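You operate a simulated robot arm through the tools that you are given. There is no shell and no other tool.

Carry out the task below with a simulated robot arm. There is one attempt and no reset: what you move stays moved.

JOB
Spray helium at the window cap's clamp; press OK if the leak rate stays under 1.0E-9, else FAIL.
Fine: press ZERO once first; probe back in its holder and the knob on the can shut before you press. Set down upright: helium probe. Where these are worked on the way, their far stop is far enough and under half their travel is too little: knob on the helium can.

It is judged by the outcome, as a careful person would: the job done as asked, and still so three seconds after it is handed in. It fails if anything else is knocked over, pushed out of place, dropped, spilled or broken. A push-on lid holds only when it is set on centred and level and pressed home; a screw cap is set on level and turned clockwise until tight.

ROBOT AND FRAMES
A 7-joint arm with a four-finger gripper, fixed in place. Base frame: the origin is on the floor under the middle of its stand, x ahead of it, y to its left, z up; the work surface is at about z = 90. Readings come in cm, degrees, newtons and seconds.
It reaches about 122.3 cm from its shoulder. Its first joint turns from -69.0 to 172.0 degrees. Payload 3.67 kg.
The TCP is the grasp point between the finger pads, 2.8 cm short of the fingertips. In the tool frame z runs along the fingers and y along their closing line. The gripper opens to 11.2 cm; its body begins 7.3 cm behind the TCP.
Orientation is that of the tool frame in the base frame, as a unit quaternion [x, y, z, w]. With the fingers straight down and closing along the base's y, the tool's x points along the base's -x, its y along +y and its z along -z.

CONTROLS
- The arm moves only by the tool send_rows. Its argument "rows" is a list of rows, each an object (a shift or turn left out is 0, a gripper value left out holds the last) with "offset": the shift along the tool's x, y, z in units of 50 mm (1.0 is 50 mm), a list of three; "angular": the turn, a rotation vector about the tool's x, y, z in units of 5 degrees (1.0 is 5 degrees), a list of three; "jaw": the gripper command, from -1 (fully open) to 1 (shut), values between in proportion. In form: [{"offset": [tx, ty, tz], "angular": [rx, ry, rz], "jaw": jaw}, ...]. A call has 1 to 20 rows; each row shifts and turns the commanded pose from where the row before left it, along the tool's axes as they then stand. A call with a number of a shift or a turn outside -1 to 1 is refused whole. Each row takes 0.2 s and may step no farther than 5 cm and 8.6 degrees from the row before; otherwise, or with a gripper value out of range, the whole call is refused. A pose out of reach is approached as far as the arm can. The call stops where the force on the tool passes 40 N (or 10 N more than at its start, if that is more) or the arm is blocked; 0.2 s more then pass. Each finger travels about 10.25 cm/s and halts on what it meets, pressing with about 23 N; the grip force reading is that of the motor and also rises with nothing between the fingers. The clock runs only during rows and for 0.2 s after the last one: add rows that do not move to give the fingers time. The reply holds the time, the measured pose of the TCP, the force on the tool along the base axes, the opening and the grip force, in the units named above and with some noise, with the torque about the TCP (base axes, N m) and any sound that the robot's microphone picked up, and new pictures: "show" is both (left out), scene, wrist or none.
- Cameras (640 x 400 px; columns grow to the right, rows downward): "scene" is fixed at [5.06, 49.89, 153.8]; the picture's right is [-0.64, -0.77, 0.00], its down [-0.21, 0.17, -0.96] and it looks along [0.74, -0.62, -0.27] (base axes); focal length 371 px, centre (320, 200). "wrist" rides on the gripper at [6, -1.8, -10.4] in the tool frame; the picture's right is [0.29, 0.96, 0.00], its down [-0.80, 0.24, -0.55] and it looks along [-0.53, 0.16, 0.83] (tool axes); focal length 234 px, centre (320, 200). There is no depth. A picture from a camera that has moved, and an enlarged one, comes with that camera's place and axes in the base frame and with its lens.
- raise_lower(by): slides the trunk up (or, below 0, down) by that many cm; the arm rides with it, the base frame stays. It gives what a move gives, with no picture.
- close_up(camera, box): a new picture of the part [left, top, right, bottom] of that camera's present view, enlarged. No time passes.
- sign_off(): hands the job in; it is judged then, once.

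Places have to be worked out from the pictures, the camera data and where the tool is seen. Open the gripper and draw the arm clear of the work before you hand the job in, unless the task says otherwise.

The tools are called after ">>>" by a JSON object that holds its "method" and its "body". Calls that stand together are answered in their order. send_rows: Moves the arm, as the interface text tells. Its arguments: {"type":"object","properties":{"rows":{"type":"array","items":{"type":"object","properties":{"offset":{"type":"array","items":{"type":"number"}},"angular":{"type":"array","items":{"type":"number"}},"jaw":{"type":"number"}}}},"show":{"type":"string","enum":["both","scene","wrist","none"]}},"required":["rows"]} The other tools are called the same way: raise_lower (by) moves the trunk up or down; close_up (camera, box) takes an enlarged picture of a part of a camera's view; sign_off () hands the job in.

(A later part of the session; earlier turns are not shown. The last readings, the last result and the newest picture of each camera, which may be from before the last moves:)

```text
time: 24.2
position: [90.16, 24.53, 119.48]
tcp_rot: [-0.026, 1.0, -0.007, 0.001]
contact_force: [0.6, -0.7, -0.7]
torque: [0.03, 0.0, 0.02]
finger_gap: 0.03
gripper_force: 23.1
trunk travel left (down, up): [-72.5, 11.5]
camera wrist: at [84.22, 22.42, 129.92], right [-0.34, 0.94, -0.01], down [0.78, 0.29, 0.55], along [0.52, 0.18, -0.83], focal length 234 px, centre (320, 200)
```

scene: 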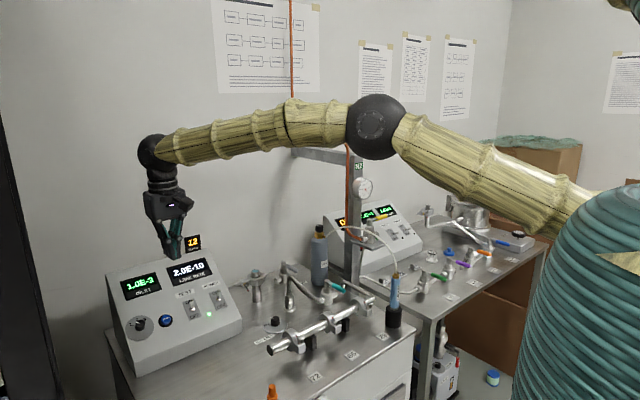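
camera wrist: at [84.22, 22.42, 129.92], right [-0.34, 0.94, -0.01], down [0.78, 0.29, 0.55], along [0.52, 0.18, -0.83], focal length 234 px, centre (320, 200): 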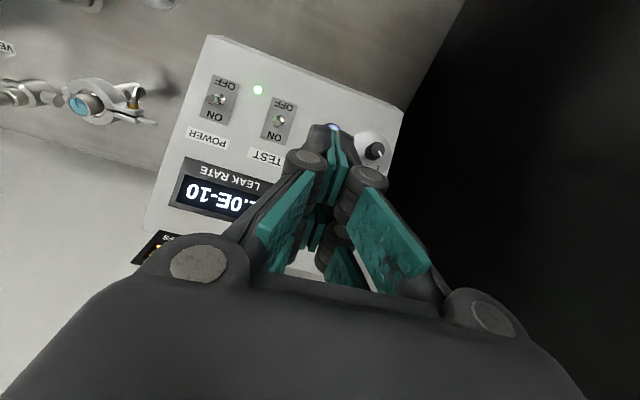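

Now straight down and stable. Descend to about 3 cm above ZERO contact, aligned so the front edge of the forward fingertips meets the button.

>>> {"method": "send_rows", "body": {"rows": [{"offset": [-0.06, 0.107, 0.674], "jaw": 1}, {"offset": [-0.06, 0.107, 0.674]}, {"offset": [-0.06, 0.107, 0.674]}, {"offset": [-0.06, 0.107, 0.674]}, {"offset": [0, 0, 0]}, {"offset": [0, 0, 0]}]}}

>>> {"method": "close_up", "body": {"camera": "scene", "box": [100, 240, 260, 340]}}

>>> {"method": "close_up", "body": {"camera": "wrist", "box": [240, 80, 400, 180]}}

```text
time: 25.6
position: [91.32, 26.52, 105.92]
tcp_rot: [-0.026, 1.0, -0.006, 0.001]
contact_force: [0.2, 0.4, -0.1]
torque: [-0.02, 0.01, 0.0]
finger_gap: 0.0
gripper_force: 22.4
trunk travel left (down, up): [-72.5, 11.5]
camera wrist: at [85.37, 24.4, 116.29], right [-0.34, 0.94, -0.01], down [0.78, 0.29, 0.55], along [0.52, 0.18, -0.83], focal length 234 px, centre (320, 200)
```

scene: 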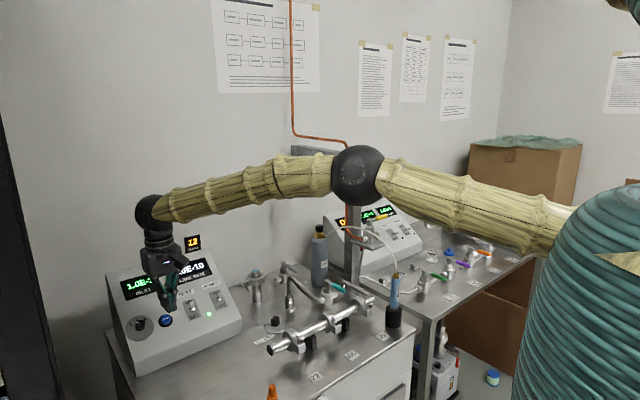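
wrist: 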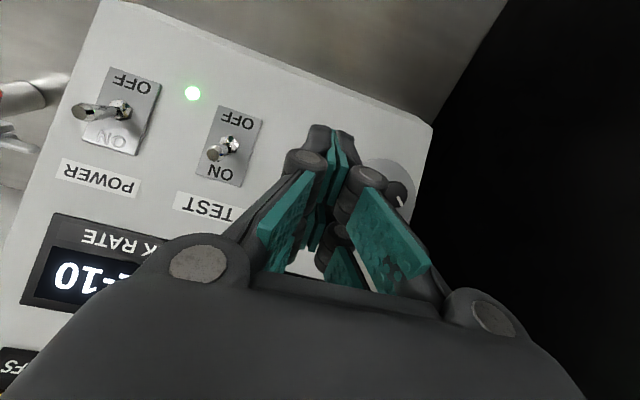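

```text
4.00 times, centred on (180, 290) of scene
camera zoom: at [5.06, 49.89, 153.8], right [-0.64, -0.77, 0.0], down [-0.21, 0.17, -0.96], along [0.74, -0.62, -0.27], focal length 1484 px, centre (880, -160)
```

zoom: 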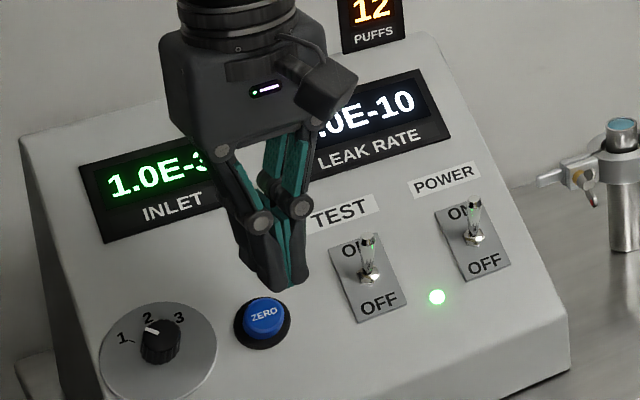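

```text
4.00 times, centred on (320, 130) of wrist
camera zoom: at [85.37, 24.4, 116.29], right [-0.34, 0.94, -0.01], down [0.78, 0.29, 0.55], along [0.52, 0.18, -0.83], focal length 937 px, centre (320, 480)
```

zoom: 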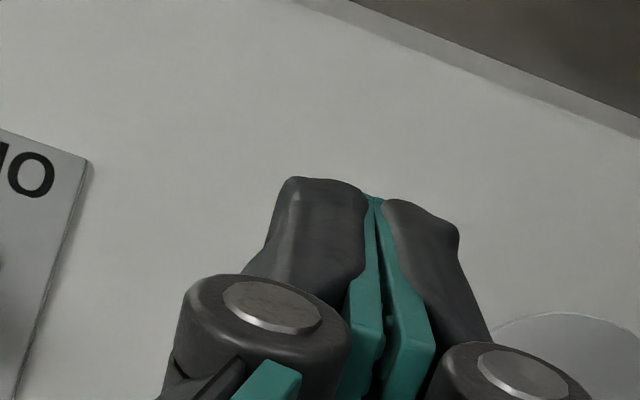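

Position tracks precisely now. Nudge to just above the button, then I'll step down gently.

>>> {"method": "send_rows", "body": {"rows": [{"offset": [-0.03, 0.03, 0.25], "jaw": 1}, {"offset": [-0.03, 0.03, 0.25]}, {"offset": [0, 0, 0]}, {"offset": [0, 0, 0]}], "show": "scene"}}

>>> {"method": "close_up", "body": {"camera": "scene", "box": [130, 280, 210, 330]}}

```text
time: 26.6
position: [91.47, 26.84, 103.42]
tcp_rot: [-0.027, 1.0, -0.006, 0.001]
contact_force: [-0.3, 0.3, -0.3]
torque: [0.03, 0.01, 0.01]
finger_gap: 0.0
gripper_force: 22.6
trunk travel left (down, up): [-72.5, 11.5]
```

scene: 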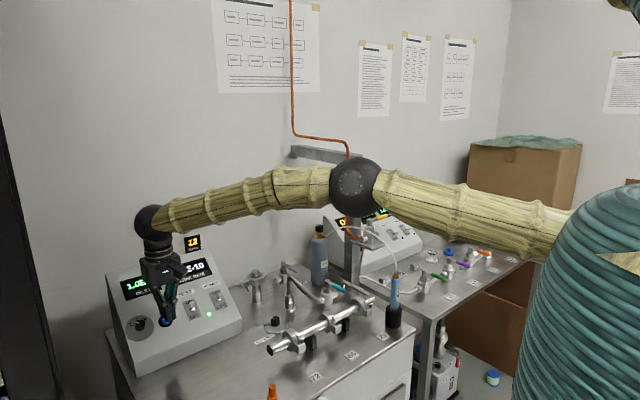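

```text
8.00 times, centred on (170, 305) of scene
camera zoom: at [5.06, 49.89, 153.8], right [-0.64, -0.77, 0.0], down [-0.21, 0.17, -0.96], along [0.74, -0.62, -0.27], focal length 2969 px, centre (1520, -640)
```

zoom: 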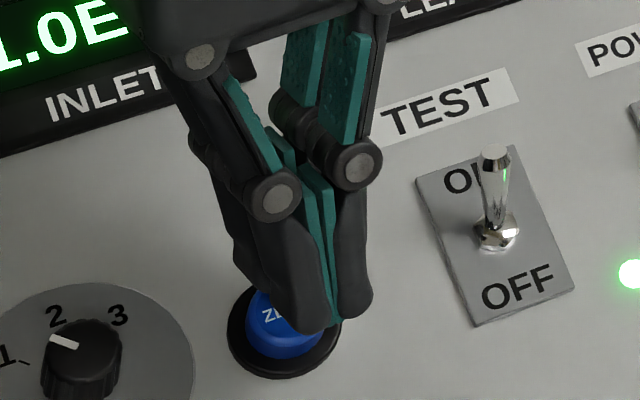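

Fingertips are right over the button. Step down in 2 mm increments watching the force.

>>> {"method": "send_rows", "body": {"rows": [{"offset": [0, 0.02, 0.04], "jaw": 1}, {"offset": [0, 0.02, 0.04]}, {"offset": [0, 0, 0.04]}, {"offset": [0, 0, 0.04]}, {"offset": [0, 0, 0]}], "show": "scene"}}

>>> {"method": "close_up", "body": {"camera": "scene", "box": [100, 240, 260, 340]}}

```text
time: 27.9
position: [91.7, 27.06, 102.89]
tcp_rot: [-0.027, 1.0, -0.006, 0.002]
contact_force: [1.9, 0.8, 2.1]
torque: [0.03, -0.08, 0.01]
finger_gap: 0.63
gripper_force: 35.7
trunk travel left (down, up): [-72.5, 11.5]
```

scene: 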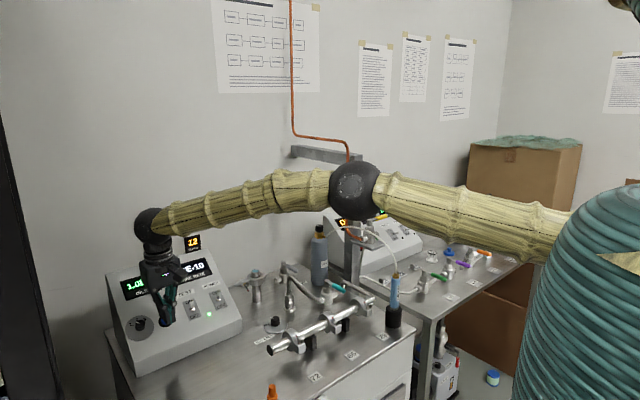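

```text
4.00 times, centred on (180, 290) of scene
camera zoom: at [5.06, 49.89, 153.8], right [-0.64, -0.77, 0.0], down [-0.21, 0.17, -0.96], along [0.74, -0.62, -0.27], focal length 1484 px, centre (880, -160)
```

zoom: 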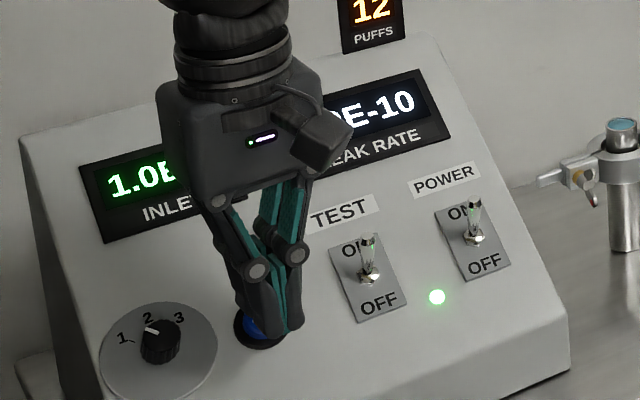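

Contact has begun (2 N, fingers slightly spread). Continue down a little more in small steps.

>>> {"method": "send_rows", "body": {"rows": [{"offset": [0, 0, 0.04], "jaw": 1}, {"offset": [0, 0, 0.04]}, {"offset": [0, 0, 0]}], "show": "scene"}}

>>> {"method": "close_up", "body": {"camera": "scene", "box": [100, 240, 260, 340]}}

```text
time: 28.6
position: [91.46, 27.06, 102.28]
tcp_rot: [-0.026, 1.0, -0.006, 0.003]
contact_force: [0.4, -0.3, 5.9]
torque: [-0.03, -0.14, 0.01]
finger_gap: 0.59
gripper_force: 35.8
trunk travel left (down, up): [-72.5, 11.5]
heard: click
```

scene: 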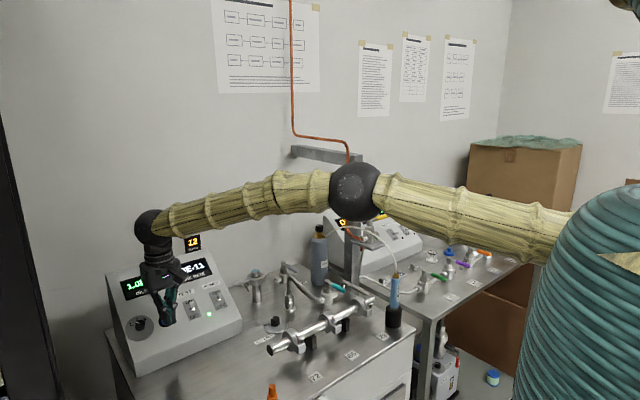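

```text
4.00 times, centred on (180, 290) of scene
camera zoom: at [5.06, 49.89, 153.8], right [-0.64, -0.77, 0.0], down [-0.21, 0.17, -0.96], along [0.74, -0.62, -0.27], focal length 1484 px, centre (880, -160)
```

zoom: 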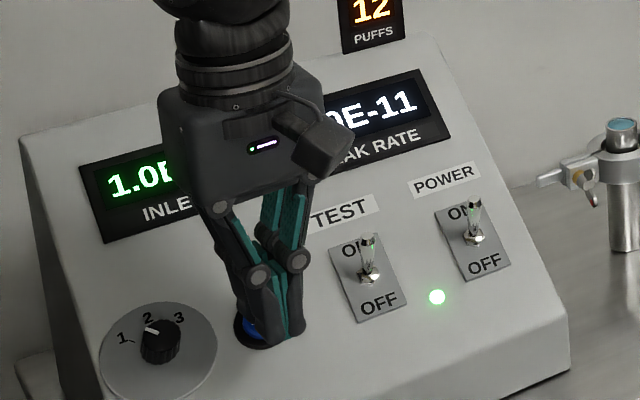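

A click was heard and the leak rate dropped to x.xE-11: ZERO is pressed once. Now lift straight up off the button.

>>> {"method": "send_rows", "body": {"rows": [{"offset": [0, 0, -0.4], "jaw": 1}, {"offset": [0, 0, -1]}, {"offset": [0, 0, -1]}, {"offset": [0, 0, -1]}, {"offset": [0, 0, 0]}, {"offset": [0, 0, 0]}], "show": "scene"}}

>>> {"method": "close_up", "body": {"camera": "scene", "box": [100, 220, 260, 320]}}

>>> {"method": "close_up", "body": {"camera": "scene", "box": [240, 230, 340, 293]}}

>>> {"method": "close_up", "body": {"camera": "scene", "box": [290, 200, 370, 250]}}

>>> {"method": "close_up", "body": {"camera": "scene", "box": [350, 265, 430, 315]}}

```text
time: 30.1
position: [91.31, 27.42, 119.37]
tcp_rot: [-0.027, 1.0, -0.006, 0.001]
contact_force: [-0.1, -0.2, 0.6]
torque: [-0.01, 0.01, 0.05]
finger_gap: 0.02
gripper_force: 35.7
trunk travel left (down, up): [-72.5, 11.5]
```

scene: 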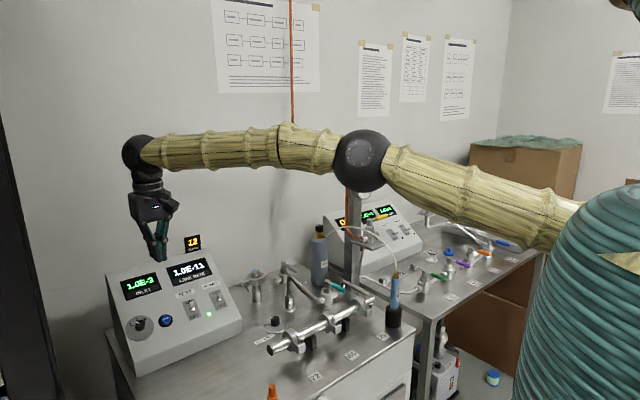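

```text
4.00 times, centred on (180, 270) of scene
camera zoom: at [5.06, 49.89, 153.8], right [-0.64, -0.77, 0.0], down [-0.21, 0.17, -0.96], along [0.74, -0.62, -0.27], focal length 1484 px, centre (880, -80)
```

zoom: 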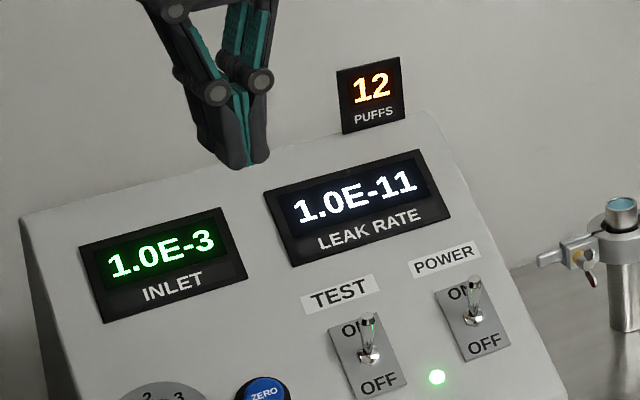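

```text
6.35 times, centred on (290, 262) of scene
camera zoom: at [5.06, 49.89, 153.8], right [-0.64, -0.77, 0.0], down [-0.21, 0.17, -0.96], along [0.74, -0.62, -0.27], focal length 2356 px, centre (510, -190)
```

zoom: 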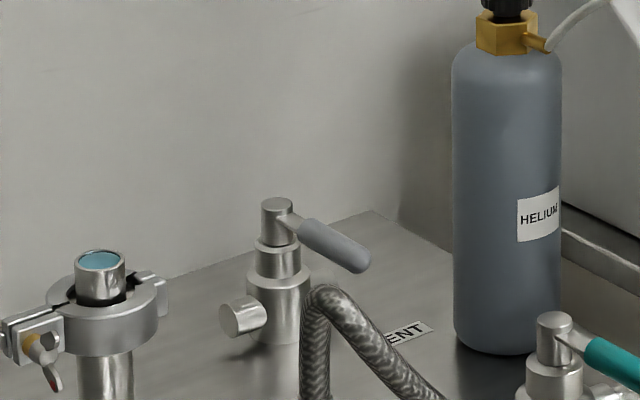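

```text
8.00 times, centred on (330, 225) of scene
camera zoom: at [5.06, 49.89, 153.8], right [-0.64, -0.77, 0.0], down [-0.21, 0.17, -0.96], along [0.74, -0.62, -0.27], focal length 2969 px, centre (240, 0)
```

zoom: 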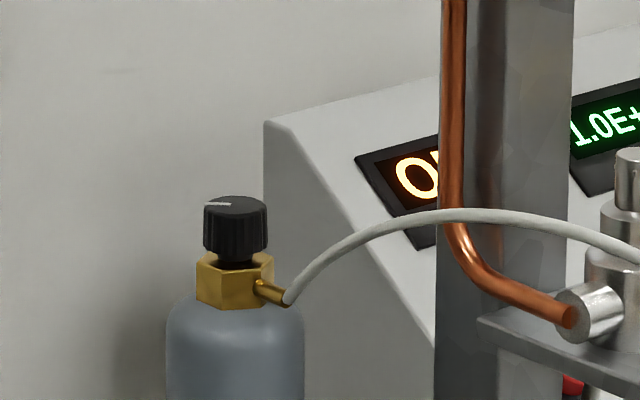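

```text
8.00 times, centred on (390, 290) of scene
camera zoom: at [5.06, 49.89, 153.8], right [-0.64, -0.77, 0.0], down [-0.21, 0.17, -0.96], along [0.74, -0.62, -0.27], focal length 2969 px, centre (-240, -520)
```

zoom: 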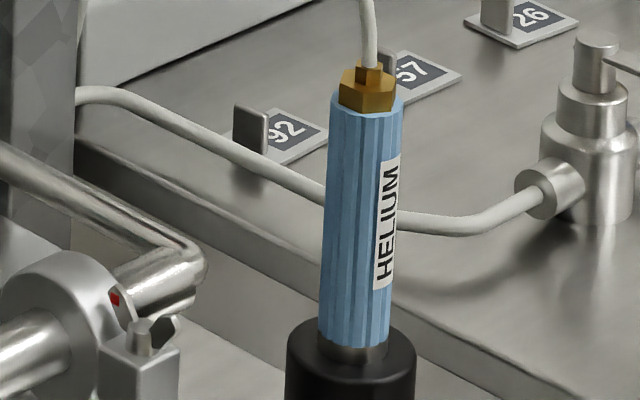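

ZERO registered (1.0E-11 now) and the window cap (cyan glass) with its clamp is at about (99.6, -3). I'll raise the trunk fully for better elbow clearance before working near the can and column.

>>> {"method": "raise_lower", "body": {"by": 11.5}}

>>> {"method": "send_rows", "body": {"rows": [{"offset": [0, -1, 0], "jaw": 1}, {"offset": [0, -1, 0]}, {"offset": [0, -1, 0]}, {"offset": [0, -1, 0]}, {"offset": [0, -1, 0]}, {"offset": [0, -1, 0]}, {"offset": [0, 0, 0]}, {"offset": [0, 0, 0]}]}}

```text
time: 31.5
position: [91.36, 27.41, 130.84]
tcp_rot: [-0.026, 1.0, -0.006, 0.002]
contact_force: [-0.3, 0.2, 0.2]
torque: [-0.02, -0.01, 0.05]
finger_gap: 0.0
gripper_force: 35.3
trunk travel left (down, up): [-84.0, 0.0]
```

```text
time: 33.3
position: [93.07, -2.65, 131.18]
tcp_rot: [-0.026, 1.0, -0.006, 0.002]
contact_force: [0.4, -0.3, 0.2]
torque: [0.01, -0.02, -0.04]
finger_gap: 0.0
gripper_force: 35.9
trunk travel left (down, up): [-84.0, 0.0]
camera wrist: at [87.14, -4.76, 141.62], right [-0.34, 0.94, -0.01], down [0.78, 0.29, 0.55], along [0.52, 0.18, -0.83], focal length 234 px, centre (320, 200)
```

scene: 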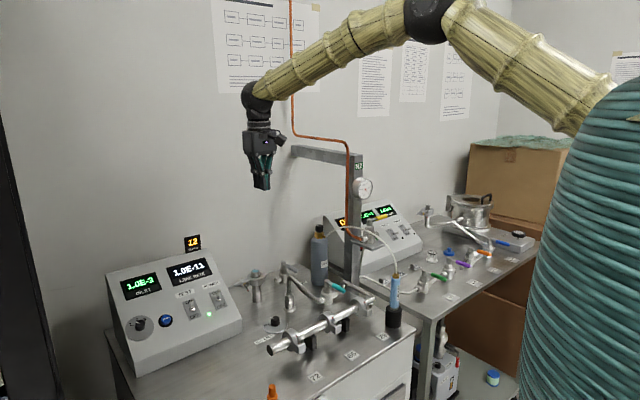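
wrist: 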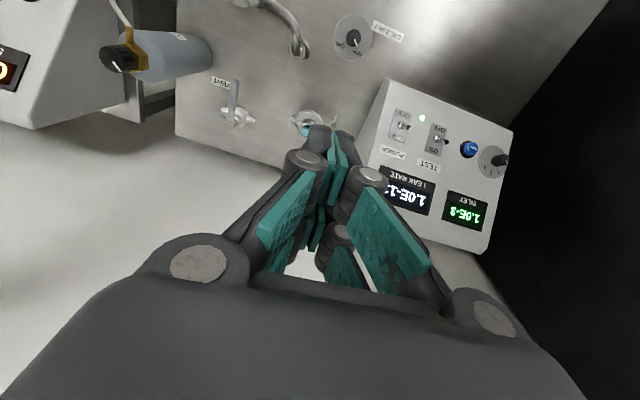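

Good posture with the elbow high. Let me look closely at the window clamp and can knob from here.

>>> {"method": "close_up", "body": {"camera": "wrist", "box": [80, 20, 240, 120]}}

>>> {"method": "close_up", "body": {"camera": "wrist", "box": [260, 80, 420, 180]}}

```text
4.00 times, centred on (160, 70) of wrist
camera zoom: at [87.14, -4.76, 141.62], right [-0.34, 0.94, -0.01], down [0.78, 0.29, 0.55], along [0.52, 0.18, -0.83], focal length 937 px, centre (960, 720)
```

zoom: 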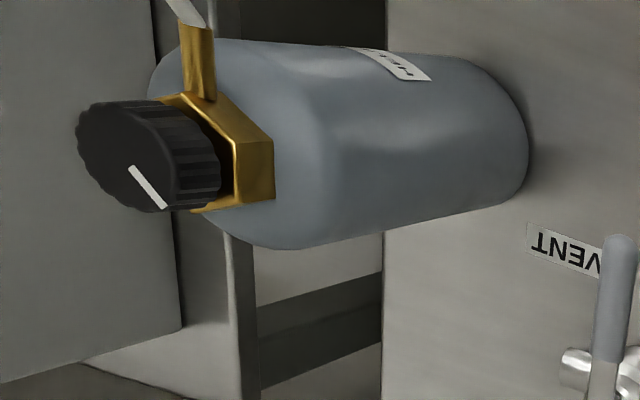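

```text
4.00 times, centred on (340, 130) of wrist
camera zoom: at [87.14, -4.76, 141.62], right [-0.34, 0.94, -0.01], down [0.78, 0.29, 0.55], along [0.52, 0.18, -0.83], focal length 937 px, centre (240, 480)
```

zoom: 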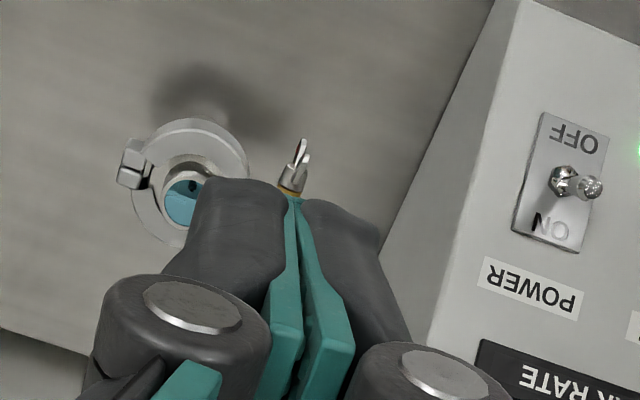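

Knob is at about (96.5, -26.6, top 111.4), window axis at (99.7, -3.2, 101). I'll test that a 40° forward tilt is reachable near the window (as I'd hold the probe), empty-handed.

>>> {"method": "send_rows", "body": {"rows": [{"angular": [0, -1, 0], "jaw": 1}, {"angular": [0, -1, 0]}, {"angular": [0, -1, 0]}, {"angular": [0, -1, 0]}, {"angular": [0, -1, 0]}, {"angular": [0, -1, 0]}, {"angular": [0, -1, 0]}, {"angular": [0, -1, 0]}, {"offset": [0, 0, 0]}, {"offset": [0, 0, 0]}], "show": "scene"}}

```text
time: 35.5
position: [93.05, -2.62, 131.17]
tcp_rot: [-0.027, 0.939, 0.003, 0.343]
contact_force: [-0.4, 0.2, 0.2]
torque: [0.0, 0.02, -0.01]
finger_gap: 0.0
gripper_force: 35.1
trunk travel left (down, up): [-84.0, 0.0]
```

scene: 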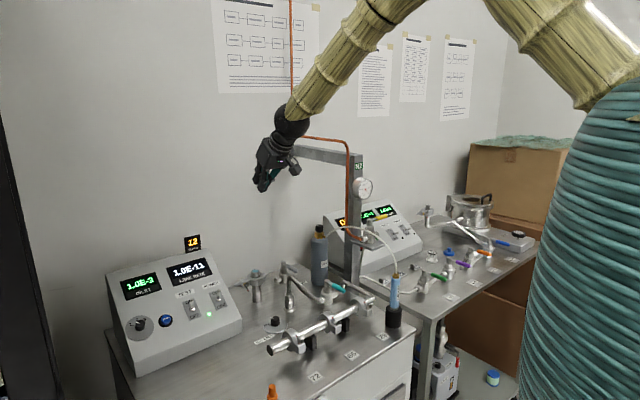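

Tilt is fine here. Now move to the would-be spray grasp pose (97, -3, 113) to verify.

>>> {"method": "send_rows", "body": {"rows": [{"offset": [0.4375, -0.018, 0.82], "jaw": 1}, {"offset": [0.4375, -0.018, 0.82]}, {"offset": [0.4375, -0.018, 0.82]}, {"offset": [0.4375, -0.018, 0.82]}, {"offset": [0, 0, 0]}, {"offset": [0, 0, 0]}], "show": "both"}}

```text
time: 36.9
position: [96.94, -2.85, 112.94]
tcp_rot: [-0.028, 0.939, 0.004, 0.342]
contact_force: [0.3, 0.1, 0.5]
torque: [-0.02, -0.01, -0.02]
finger_gap: 0.0
gripper_force: 35.6
trunk travel left (down, up): [-84.0, 0.0]
camera wrist: at [85.78, -5.4, 117.03], right [-0.27, 0.94, -0.2], down [0.24, 0.26, 0.93], along [0.93, 0.2, -0.3], focal length 234 px, centre (320, 200)
```

scene: 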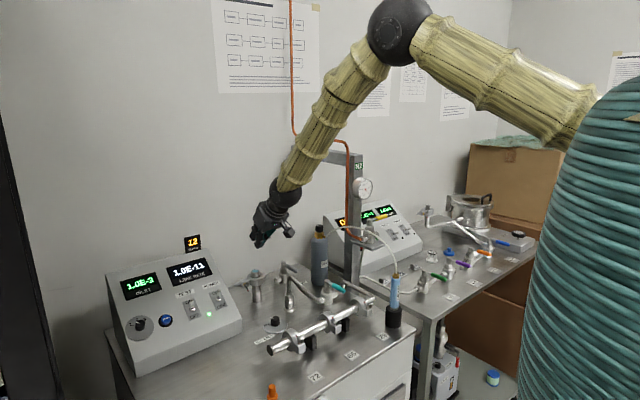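
wrist: 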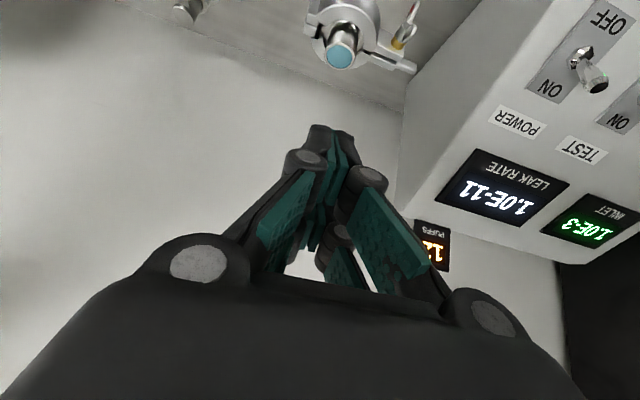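

Reachable, good. Now retreat up, straighten the tool and open the jaws partway for the can knob.

>>> {"method": "send_rows", "body": {"rows": [{"offset": [-0.4375, 0.018, -0.82], "jaw": 1}, {"offset": [-0.4375, 0.018, -0.82]}, {"offset": [-0.4375, 0.018, -0.82]}, {"offset": [-0.4375, 0.018, -0.82]}, {"angular": [0, 1, 0]}, {"angular": [0, 1, 0]}, {"angular": [0, 1, 0]}, {"angular": [0, 1, 0]}, {"angular": [0, 1, 0], "jaw": 0.1}, {"angular": [0, 1, 0]}, {"angular": [0, 1, 0]}, {"angular": [0, 1, 0]}, {"offset": [-0.7, 0, 0]}, {"offset": [0, -1, 0]}, {"offset": [0, -1, 0]}, {"offset": [0, 0, 0]}], "show": "both"}}

```text
time: 40.3
position: [97.0, -12.06, 131.34]
tcp_rot: [-0.027, 1.0, -0.008, 0.001]
contact_force: [0.5, -0.2, 0.4]
torque: [-0.03, -0.02, -0.01]
finger_gap: 5.04
gripper_force: 0.0
trunk travel left (down, up): [-84.0, 0.0]
camera wrist: at [91.14, -14.3, 141.73], right [-0.34, 0.94, -0.01], down [0.78, 0.29, 0.55], along [0.52, 0.18, -0.83], focal length 234 px, centre (320, 200)
```

scene: 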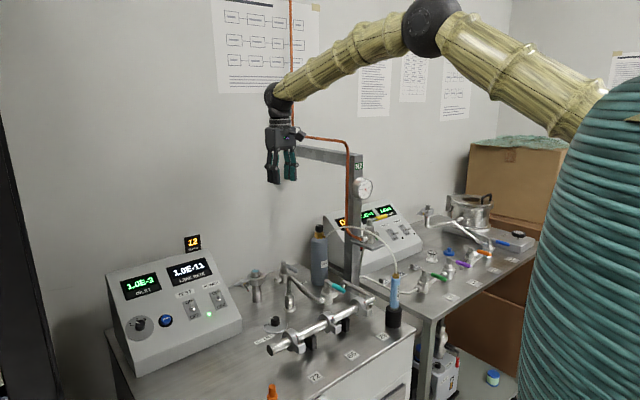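
wrist: 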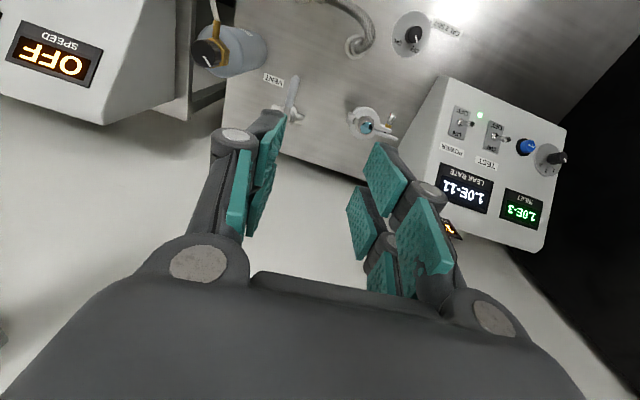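

Test the available yaw range here in free space: rotate 45° clockwise first.

>>> {"method": "send_rows", "body": {"rows": [{"angular": [0, 0, 1]}, {"angular": [0, 0, 1]}, {"angular": [0, 0, 1]}, {"angular": [0, 0, 1]}, {"angular": [0, 0, 1]}, {"angular": [0, 0, 1]}, {"angular": [0, 0, 1]}, {"angular": [0, 0, 1]}, {"angular": [0, 0, 1]}, {"angular": [0, 0, 1]}, {"angular": [0, 0, 1]}, {"angular": [0, 0, 1]}, {"offset": [0, 0, 0]}, {"offset": [0, 0, 0]}], "show": "scene"}}

```text
time: 43.3
position: [97.15, -12.44, 131.34]
tcp_rot: [0.478, 0.878, -0.004, 0.005]
contact_force: [-0.3, 0.8, -0.7]
torque: [0.01, 0.02, 0.0]
finger_gap: 5.0
gripper_force: 0.1
trunk travel left (down, up): [-84.0, 0.0]
```

scene: 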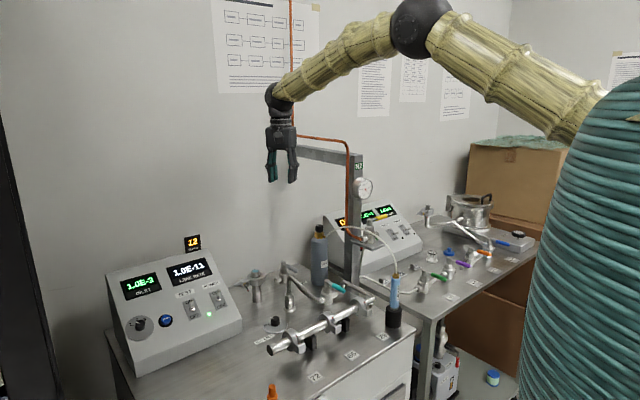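

Fine to -60°. Now test counter-clockwise to about +60°.

>>> {"method": "send_rows", "body": {"rows": [{"angular": [0, 0, -1]}, {"angular": [0, 0, -1]}, {"angular": [0, 0, -1]}, {"angular": [0, 0, -1]}, {"angular": [0, 0, -1]}, {"angular": [0, 0, -1]}, {"angular": [0, 0, -1]}, {"angular": [0, 0, -1]}, {"angular": [0, 0, -1]}, {"angular": [0, 0, -1]}, {"angular": [0, 0, -1]}, {"angular": [0, 0, -1]}, {"angular": [0, 0, -1]}, {"angular": [0, 0, -1]}, {"angular": [0, 0, -1]}, {"angular": [0, 0, -1]}, {"angular": [0, 0, -1]}, {"angular": [0, 0, -1]}, {"offset": [0, 0, 0]}], "show": "scene"}}

```text
time: 47.3
position: [97.03, -12.44, 131.23]
tcp_rot: [-0.284, 0.959, -0.006, 0.0]
contact_force: [0.0, -0.2, -0.6]
torque: [-0.03, -0.01, 0.02]
finger_gap: 5.05
gripper_force: 0.0
trunk travel left (down, up): [-84.0, 0.0]
```

scene: 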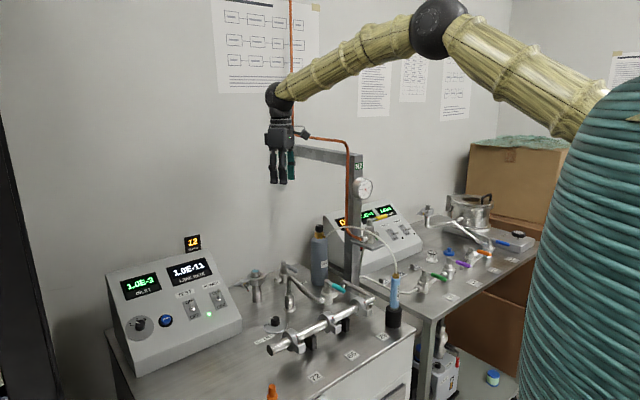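

>>> {"method": "send_rows", "body": {"rows": [{"angular": [0, 0, -1]}, {"angular": [0, 0, -1]}, {"angular": [0, 0, -1]}, {"angular": [0, 0, -1]}, {"angular": [0, 0, -1]}, {"angular": [0, 0, -1]}, {"angular": [0, 0, -1]}, {"angular": [0, 0, -1]}, {"angular": [0, 0, -1]}, {"angular": [0, 0, -1]}, {"angular": [0, 0, -1]}, {"angular": [0, 0, -1]}, {"offset": [0, 0, 0]}], "show": "scene"}}

```text
time: 50.1
position: [96.94, -12.27, 131.34]
tcp_rot: [0.725, -0.689, 0.005, 0.003]
contact_force: [-0.2, 0.5, -0.6]
torque: [-0.05, 0.0, 0.04]
finger_gap: 5.04
gripper_force: 0.1
trunk travel left (down, up): [-84.0, 0.0]
```

scene: 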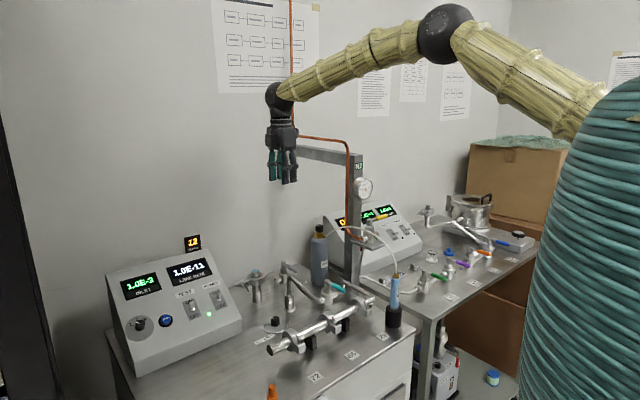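

Full -60°..+90° yaw is available. Now set yaw to about -30° so the fingers straddle the hose outlet direction, then move over the knob.

>>> {"method": "send_rows", "body": {"rows": [{"angular": [0, 0, 1], "jaw": 0.25}, {"angular": [0, 0, 1]}, {"angular": [0, 0, 1]}, {"angular": [0, 0, 1]}, {"angular": [0, 0, 1]}, {"angular": [0, 0, 1]}, {"angular": [0, 0, 1]}, {"angular": [0, 0, 1]}, {"angular": [0, 0, 1]}, {"angular": [0, 0, 1]}, {"angular": [0, 0, 1]}, {"angular": [0, 0, 1]}, {"angular": [0, 0, 1]}, {"angular": [0, 0, 1]}, {"angular": [0, 0, 1]}, {"angular": [0, 0, 1]}, {"angular": [0, 0, 1]}, {"angular": [0, 0, 1]}, {"angular": [0, 0, 1]}, {"offset": [0, 0, 0]}], "show": "none"}}

>>> {"method": "send_rows", "body": {"rows": [{"angular": [0, 0, 1]}, {"angular": [0, 0, 1]}, {"angular": [0, 0, 1]}, {"angular": [0, 0, 1]}, {"angular": [0, 0, 1]}, {"offset": [0, 0, 0]}, {"offset": [0, 0, 0]}], "show": "wrist"}}

```text
time: 54.3
position: [96.98, -12.4, 131.3]
tcp_rot: [0.018, 1.0, -0.006, 0.001]
contact_force: [-0.3, 0.2, 0.0]
torque: [-0.02, 0.02, -0.02]
finger_gap: 4.2
gripper_force: 0.1
trunk travel left (down, up): [-84.0, 0.0]
```

```text
time: 55.9
position: [97.13, -12.48, 131.31]
tcp_rot: [0.234, 0.972, -0.005, 0.004]
contact_force: [0.4, 0.2, 0.2]
torque: [0.0, 0.01, 0.0]
finger_gap: 4.17
gripper_force: 0.0
trunk travel left (down, up): [-84.0, 0.0]
camera wrist: at [90.85, -11.28, 141.67], right [0.18, 0.98, -0.01], down [0.82, -0.14, 0.56], along [0.55, -0.11, -0.83], focal length 234 px, centre (320, 200)
```

wrist: 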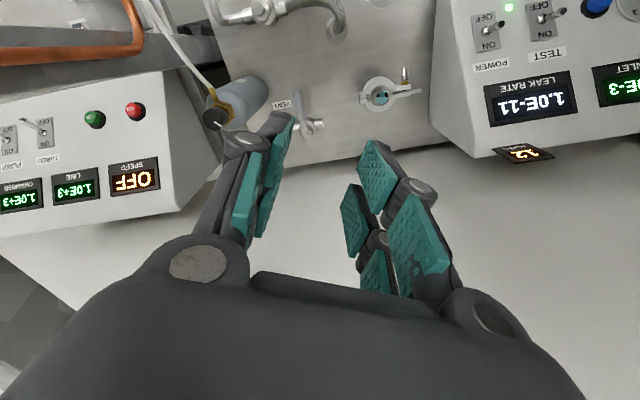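

>>> {"method": "close_up", "body": {"camera": "wrist", "box": [0, 0, 256, 160]}}

>>> {"method": "close_up", "body": {"camera": "scene", "box": [250, 110, 410, 210]}}

```text
2.50 times, centred on (128, 80) of wrist
camera zoom: at [90.85, -11.28, 141.67], right [0.18, 0.98, -0.01], down [0.82, -0.14, 0.56], along [0.55, -0.11, -0.83], focal length 585 px, centre (800, 500)
```

zoom: 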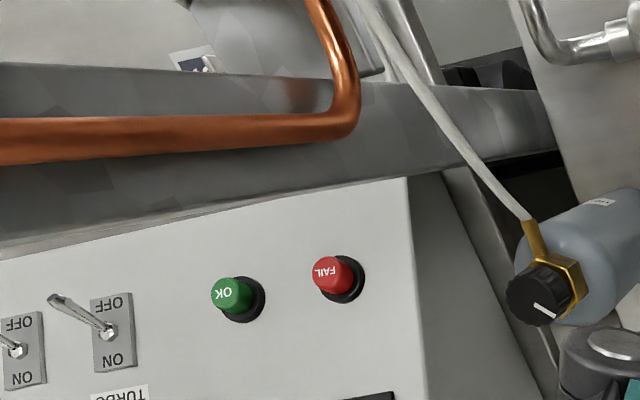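

```text
4.00 times, centred on (330, 160) of scene
camera zoom: at [5.06, 49.89, 153.8], right [-0.64, -0.77, 0.0], down [-0.21, 0.17, -0.96], along [0.74, -0.62, -0.27], focal length 1484 px, centre (280, 360)
```

zoom: 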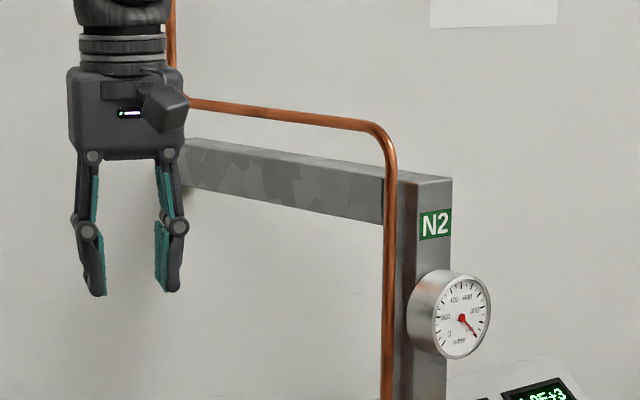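

The copper pipe and bar run close to the knob, so I'll lean the wrist away (+y) while gripping it. That wants a different yaw; test further clockwise rotation here in free space.

>>> {"method": "send_rows", "body": {"rows": [{"angular": [0, 0, 1]}, {"angular": [0, 0, 1]}, {"angular": [0, 0, 1]}, {"angular": [0, 0, 1]}, {"angular": [0, 0, 1]}, {"angular": [0, 0, 1]}, {"angular": [0, 0, 1]}, {"angular": [0, 0, 1]}, {"angular": [0, 0, 1]}, {"angular": [0, 0, 1]}, {"angular": [0, 0, 1]}, {"angular": [0, 0, 1]}, {"angular": [0, 0, 1]}, {"angular": [0, 0, 1]}, {"angular": [0, 0, 1]}, {"angular": [0, 0, 1]}, {"angular": [0, 0, 1]}, {"angular": [0, 0, 1]}, {"offset": [0, 0, 0]}, {"offset": [0, 0, 0]}], "show": "scene"}}

```text
time: 60.1
position: [97.15, -12.35, 131.32]
tcp_rot: [0.852, 0.523, -0.003, 0.007]
contact_force: [-0.8, 1.0, 0.4]
torque: [-0.01, 0.0, 0.0]
finger_gap: 4.19
gripper_force: 0.2
trunk travel left (down, up): [-84.0, 0.0]
```

scene: 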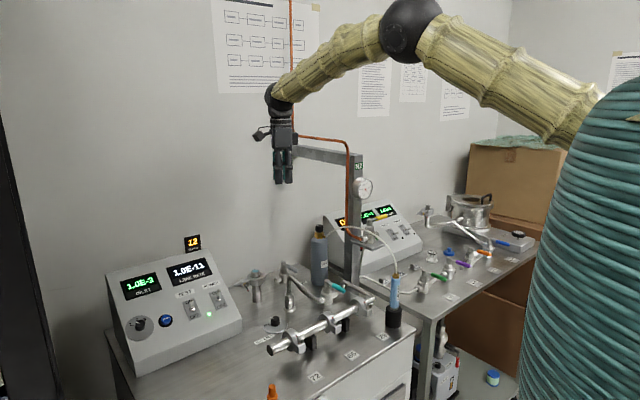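

Still fine. A bit more yaw, then lean 15°.

>>> {"method": "send_rows", "body": {"rows": [{"angular": [0, 0, 1]}, {"angular": [0, 0, 1]}, {"angular": [0, 0, 1]}, {"angular": [0, 0, 1]}, {"angular": [0, -1, 0]}, {"angular": [0, -1, 0]}, {"angular": [0, -1, 0]}, {"offset": [0, 0, 0]}, {"offset": [0, 0, 0]}], "show": "both"}}

```text
time: 62.1
position: [97.12, -12.44, 131.26]
tcp_rot: [0.922, 0.363, -0.122, 0.055]
contact_force: [-0.1, -0.4, -0.1]
torque: [0.0, 0.02, 0.01]
finger_gap: 4.19
gripper_force: 0.1
trunk travel left (down, up): [-84.0, 0.0]
camera wrist: at [102.02, -5.34, 139.7], right [0.86, -0.51, -0.07], down [-0.3, -0.59, 0.75], along [-0.42, -0.62, -0.66], focal length 234 px, centre (320, 200)
```

scene: 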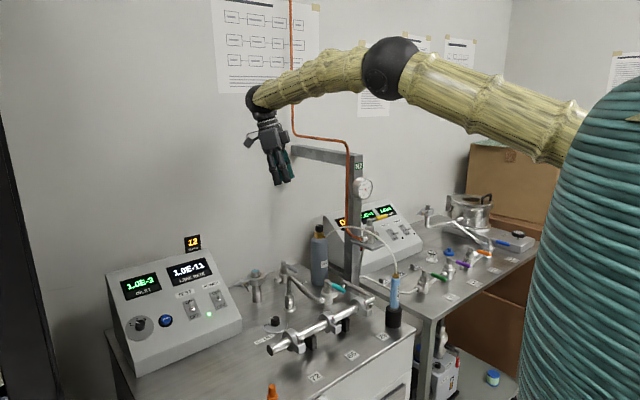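
wrist: 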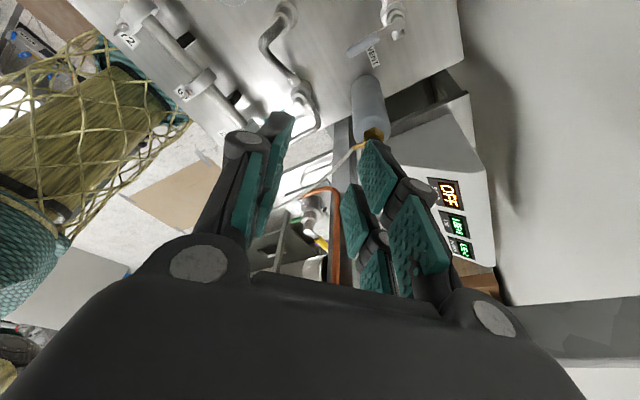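

Leaned orientation works. Move down and partway toward the knob, checking clearance.

>>> {"method": "send_rows", "body": {"rows": [{"offset": [-0.05, 0.26, 0.8]}, {"offset": [-0.05, 0.26, 0.8]}, {"offset": [-0.05, 0.26, 0.8]}, {"offset": [0, 0, 0]}, {"offset": [0, 0, 0]}], "show": "both"}}

```text
time: 63.3
position: [96.82, -17.96, 119.87]
tcp_rot: [0.922, 0.363, -0.122, 0.055]
contact_force: [-0.1, -0.6, 0.4]
torque: [0.02, 0.03, -0.01]
finger_gap: 4.2
gripper_force: 0.0
trunk travel left (down, up): [-84.0, 0.0]
camera wrist: at [101.87, -10.92, 128.34], right [0.86, -0.51, -0.07], down [-0.3, -0.59, 0.75], along [-0.42, -0.62, -0.66], focal length 234 px, centre (320, 200)
```

scene: 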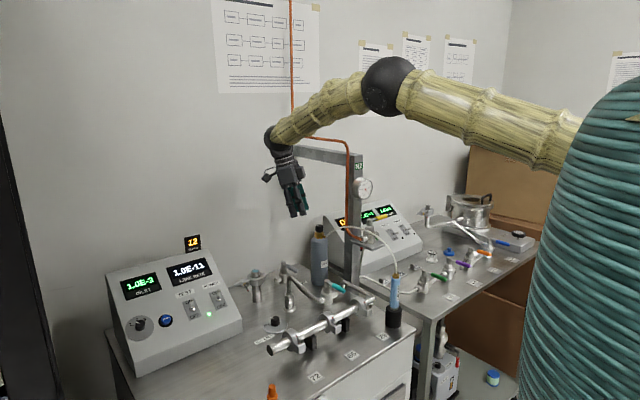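
wrist: 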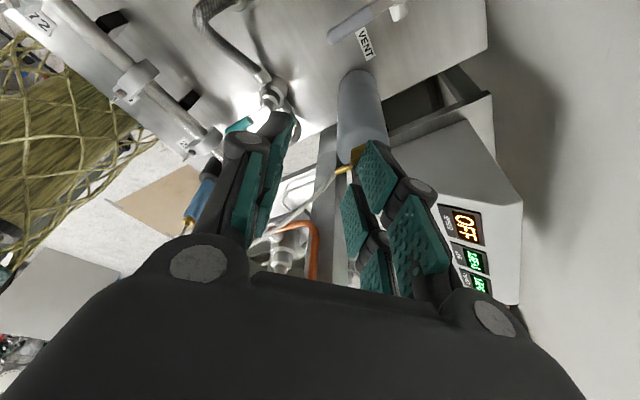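

>>> {"method": "send_rows", "body": {"rows": [{"offset": [-0.54, 0.606, 0.35]}, {"offset": [-0.54, 0.606, 0.35]}, {"offset": [0, 0, 0]}, {"offset": [0, 0, 0]}], "show": "both"}}

>>> {"method": "close_up", "body": {"camera": "scene", "box": [270, 150, 390, 225]}}

>>> {"method": "close_up", "body": {"camera": "wrist", "box": [220, 80, 420, 205]}}

```text
time: 64.3
position: [96.72, -26.72, 118.0]
tcp_rot: [0.923, 0.362, -0.123, 0.054]
contact_force: [-0.1, -0.1, 0.2]
torque: [0.05, -0.02, -0.05]
finger_gap: 4.22
gripper_force: 0.1
trunk travel left (down, up): [-84.0, 0.0]
camera wrist: at [101.57, -19.69, 126.45], right [0.86, -0.51, -0.07], down [-0.3, -0.59, 0.75], along [-0.42, -0.62, -0.66], focal length 234 px, centre (320, 200)
```

scene: 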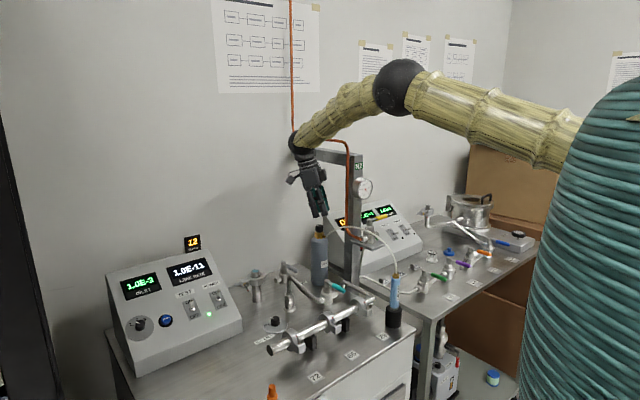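
wrist: 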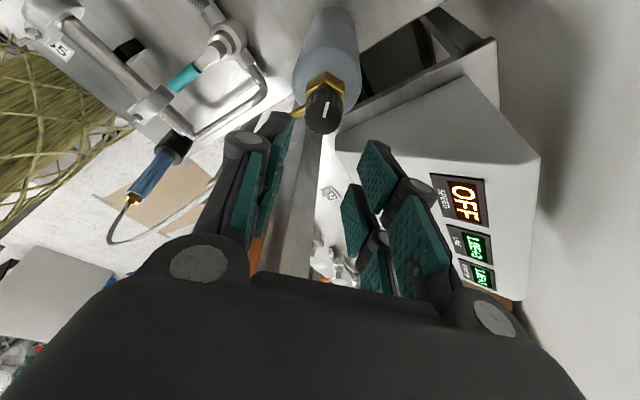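

```text
5.33 times, centred on (330, 188) of scene
camera zoom: at [5.06, 49.89, 153.8], right [-0.64, -0.77, 0.0], down [-0.21, 0.17, -0.96], along [0.74, -0.62, -0.27], focal length 1979 px, centre (267, 267)
```

zoom: 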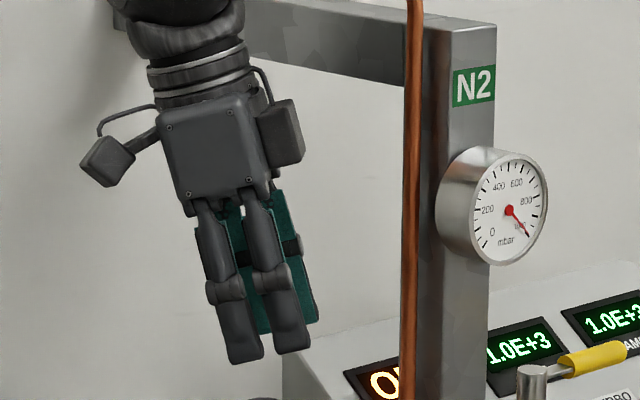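

```text
3.20 times, centred on (320, 142) of wrist
camera zoom: at [101.57, -19.69, 126.45], right [0.86, -0.51, -0.07], down [-0.3, -0.59, 0.75], along [-0.42, -0.62, -0.66], focal length 749 px, centre (320, 384)
```

zoom: 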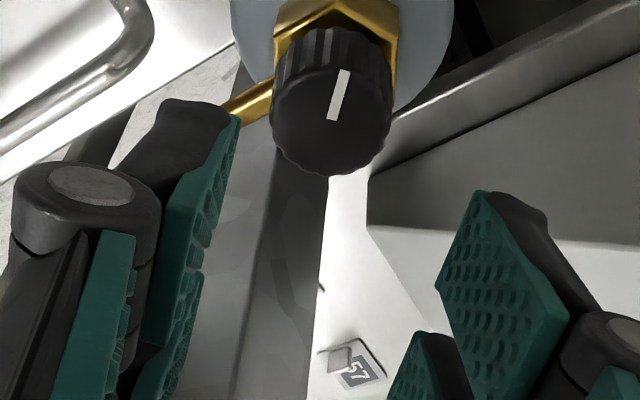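

Knob is nicely between the open fingers, centred at (96.6, -26.6). Open slightly more and descend around it.

>>> {"method": "send_rows", "body": {"rows": [{"offset": [0, 0, 0], "jaw": 0.1}, {"offset": [0.128, -0.019, 0.345]}, {"offset": [0.128, -0.019, 0.345]}, {"offset": [0.128, -0.019, 0.345]}, {"offset": [0, 0, 0]}, {"offset": [0, 0, 0]}], "show": "both"}}

>>> {"method": "close_up", "body": {"camera": "scene", "box": [270, 180, 390, 255]}}

>>> {"method": "close_up", "body": {"camera": "wrist", "box": [220, 80, 420, 205]}}

```text
time: 65.7
position: [96.86, -26.22, 112.65]
tcp_rot: [0.923, 0.362, -0.122, 0.054]
contact_force: [-0.1, -0.2, 0.1]
torque: [0.01, 0.0, -0.01]
finger_gap: 5.05
gripper_force: 0.0
trunk travel left (down, up): [-84.0, 0.0]
camera wrist: at [101.77, -19.09, 121.05], right [0.86, -0.51, -0.07], down [-0.3, -0.59, 0.75], along [-0.42, -0.62, -0.66], focal length 234 px, centre (320, 200)
```

scene: 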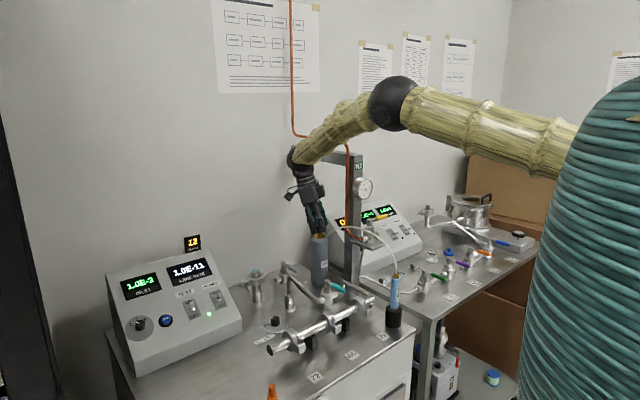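
wrist: 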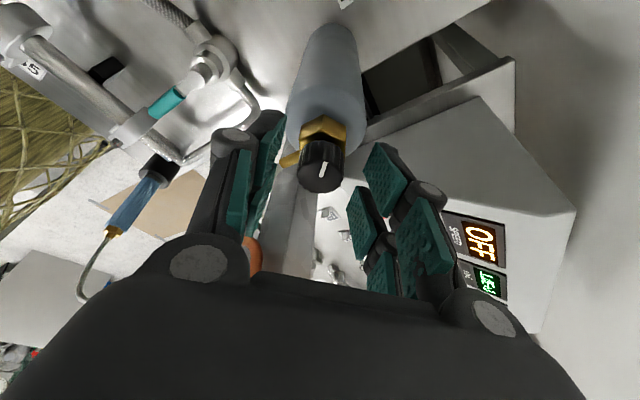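

```text
5.33 times, centred on (330, 218) of scene
camera zoom: at [5.06, 49.89, 153.8], right [-0.64, -0.77, 0.0], down [-0.21, 0.17, -0.96], along [0.74, -0.62, -0.27], focal length 1979 px, centre (267, 107)
```

zoom: 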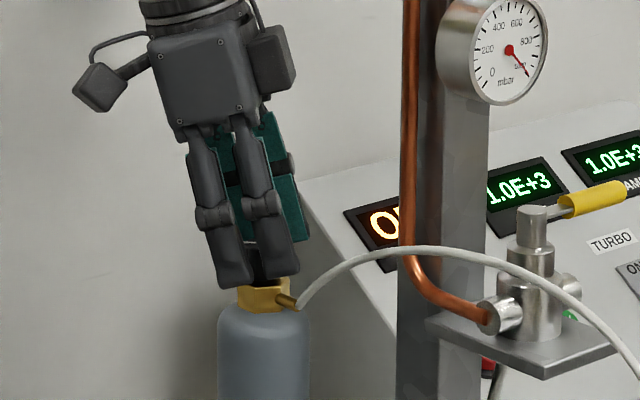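

```text
3.20 times, centred on (320, 142) of wrist
camera zoom: at [101.77, -19.09, 121.05], right [0.86, -0.51, -0.07], down [-0.3, -0.59, 0.75], along [-0.42, -0.62, -0.66], focal length 749 px, centre (320, 384)
```

zoom: 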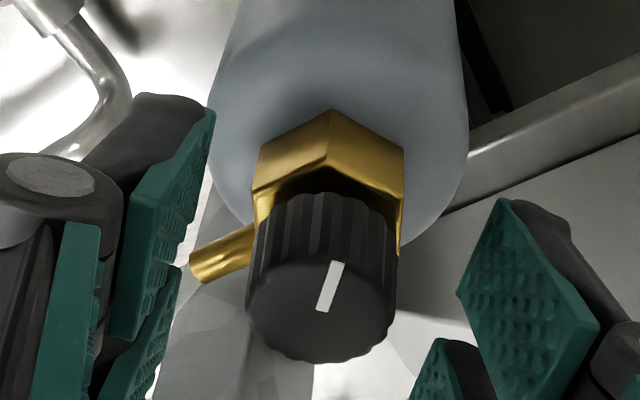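

Well centred around the knob. Close the fingers on it.

>>> {"method": "send_rows", "body": {"rows": [{"jaw": 0.6}, {"jaw": 1}, {"jaw": 1}, {"jaw": 1}], "show": "wrist"}}

>>> {"method": "close_up", "body": {"camera": "wrist", "box": [220, 80, 420, 205]}}

```text
time: 66.7
position: [96.87, -26.14, 112.54]
tcp_rot: [0.922, 0.363, -0.122, 0.054]
contact_force: [1.6, 0.0, -2.8]
torque: [0.09, -0.09, 0.02]
finger_gap: 2.68
gripper_force: 45.0
trunk travel left (down, up): [-84.0, 0.0]
camera wrist: at [101.77, -19.1, 121.03], right [0.86, -0.51, -0.07], down [-0.3, -0.59, 0.75], along [-0.42, -0.62, -0.66], focal length 234 px, centre (320, 200)
```

wrist: 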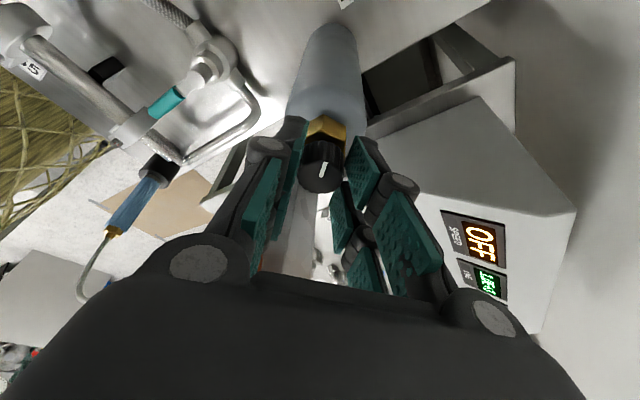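

```text
3.20 times, centred on (320, 142) of wrist
camera zoom: at [101.77, -19.1, 121.03], right [0.86, -0.51, -0.07], down [-0.3, -0.59, 0.75], along [-0.42, -0.62, -0.66], focal length 749 px, centre (320, 384)
```

zoom: 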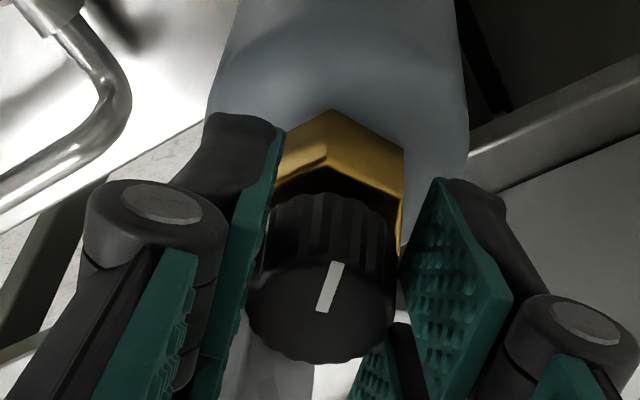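

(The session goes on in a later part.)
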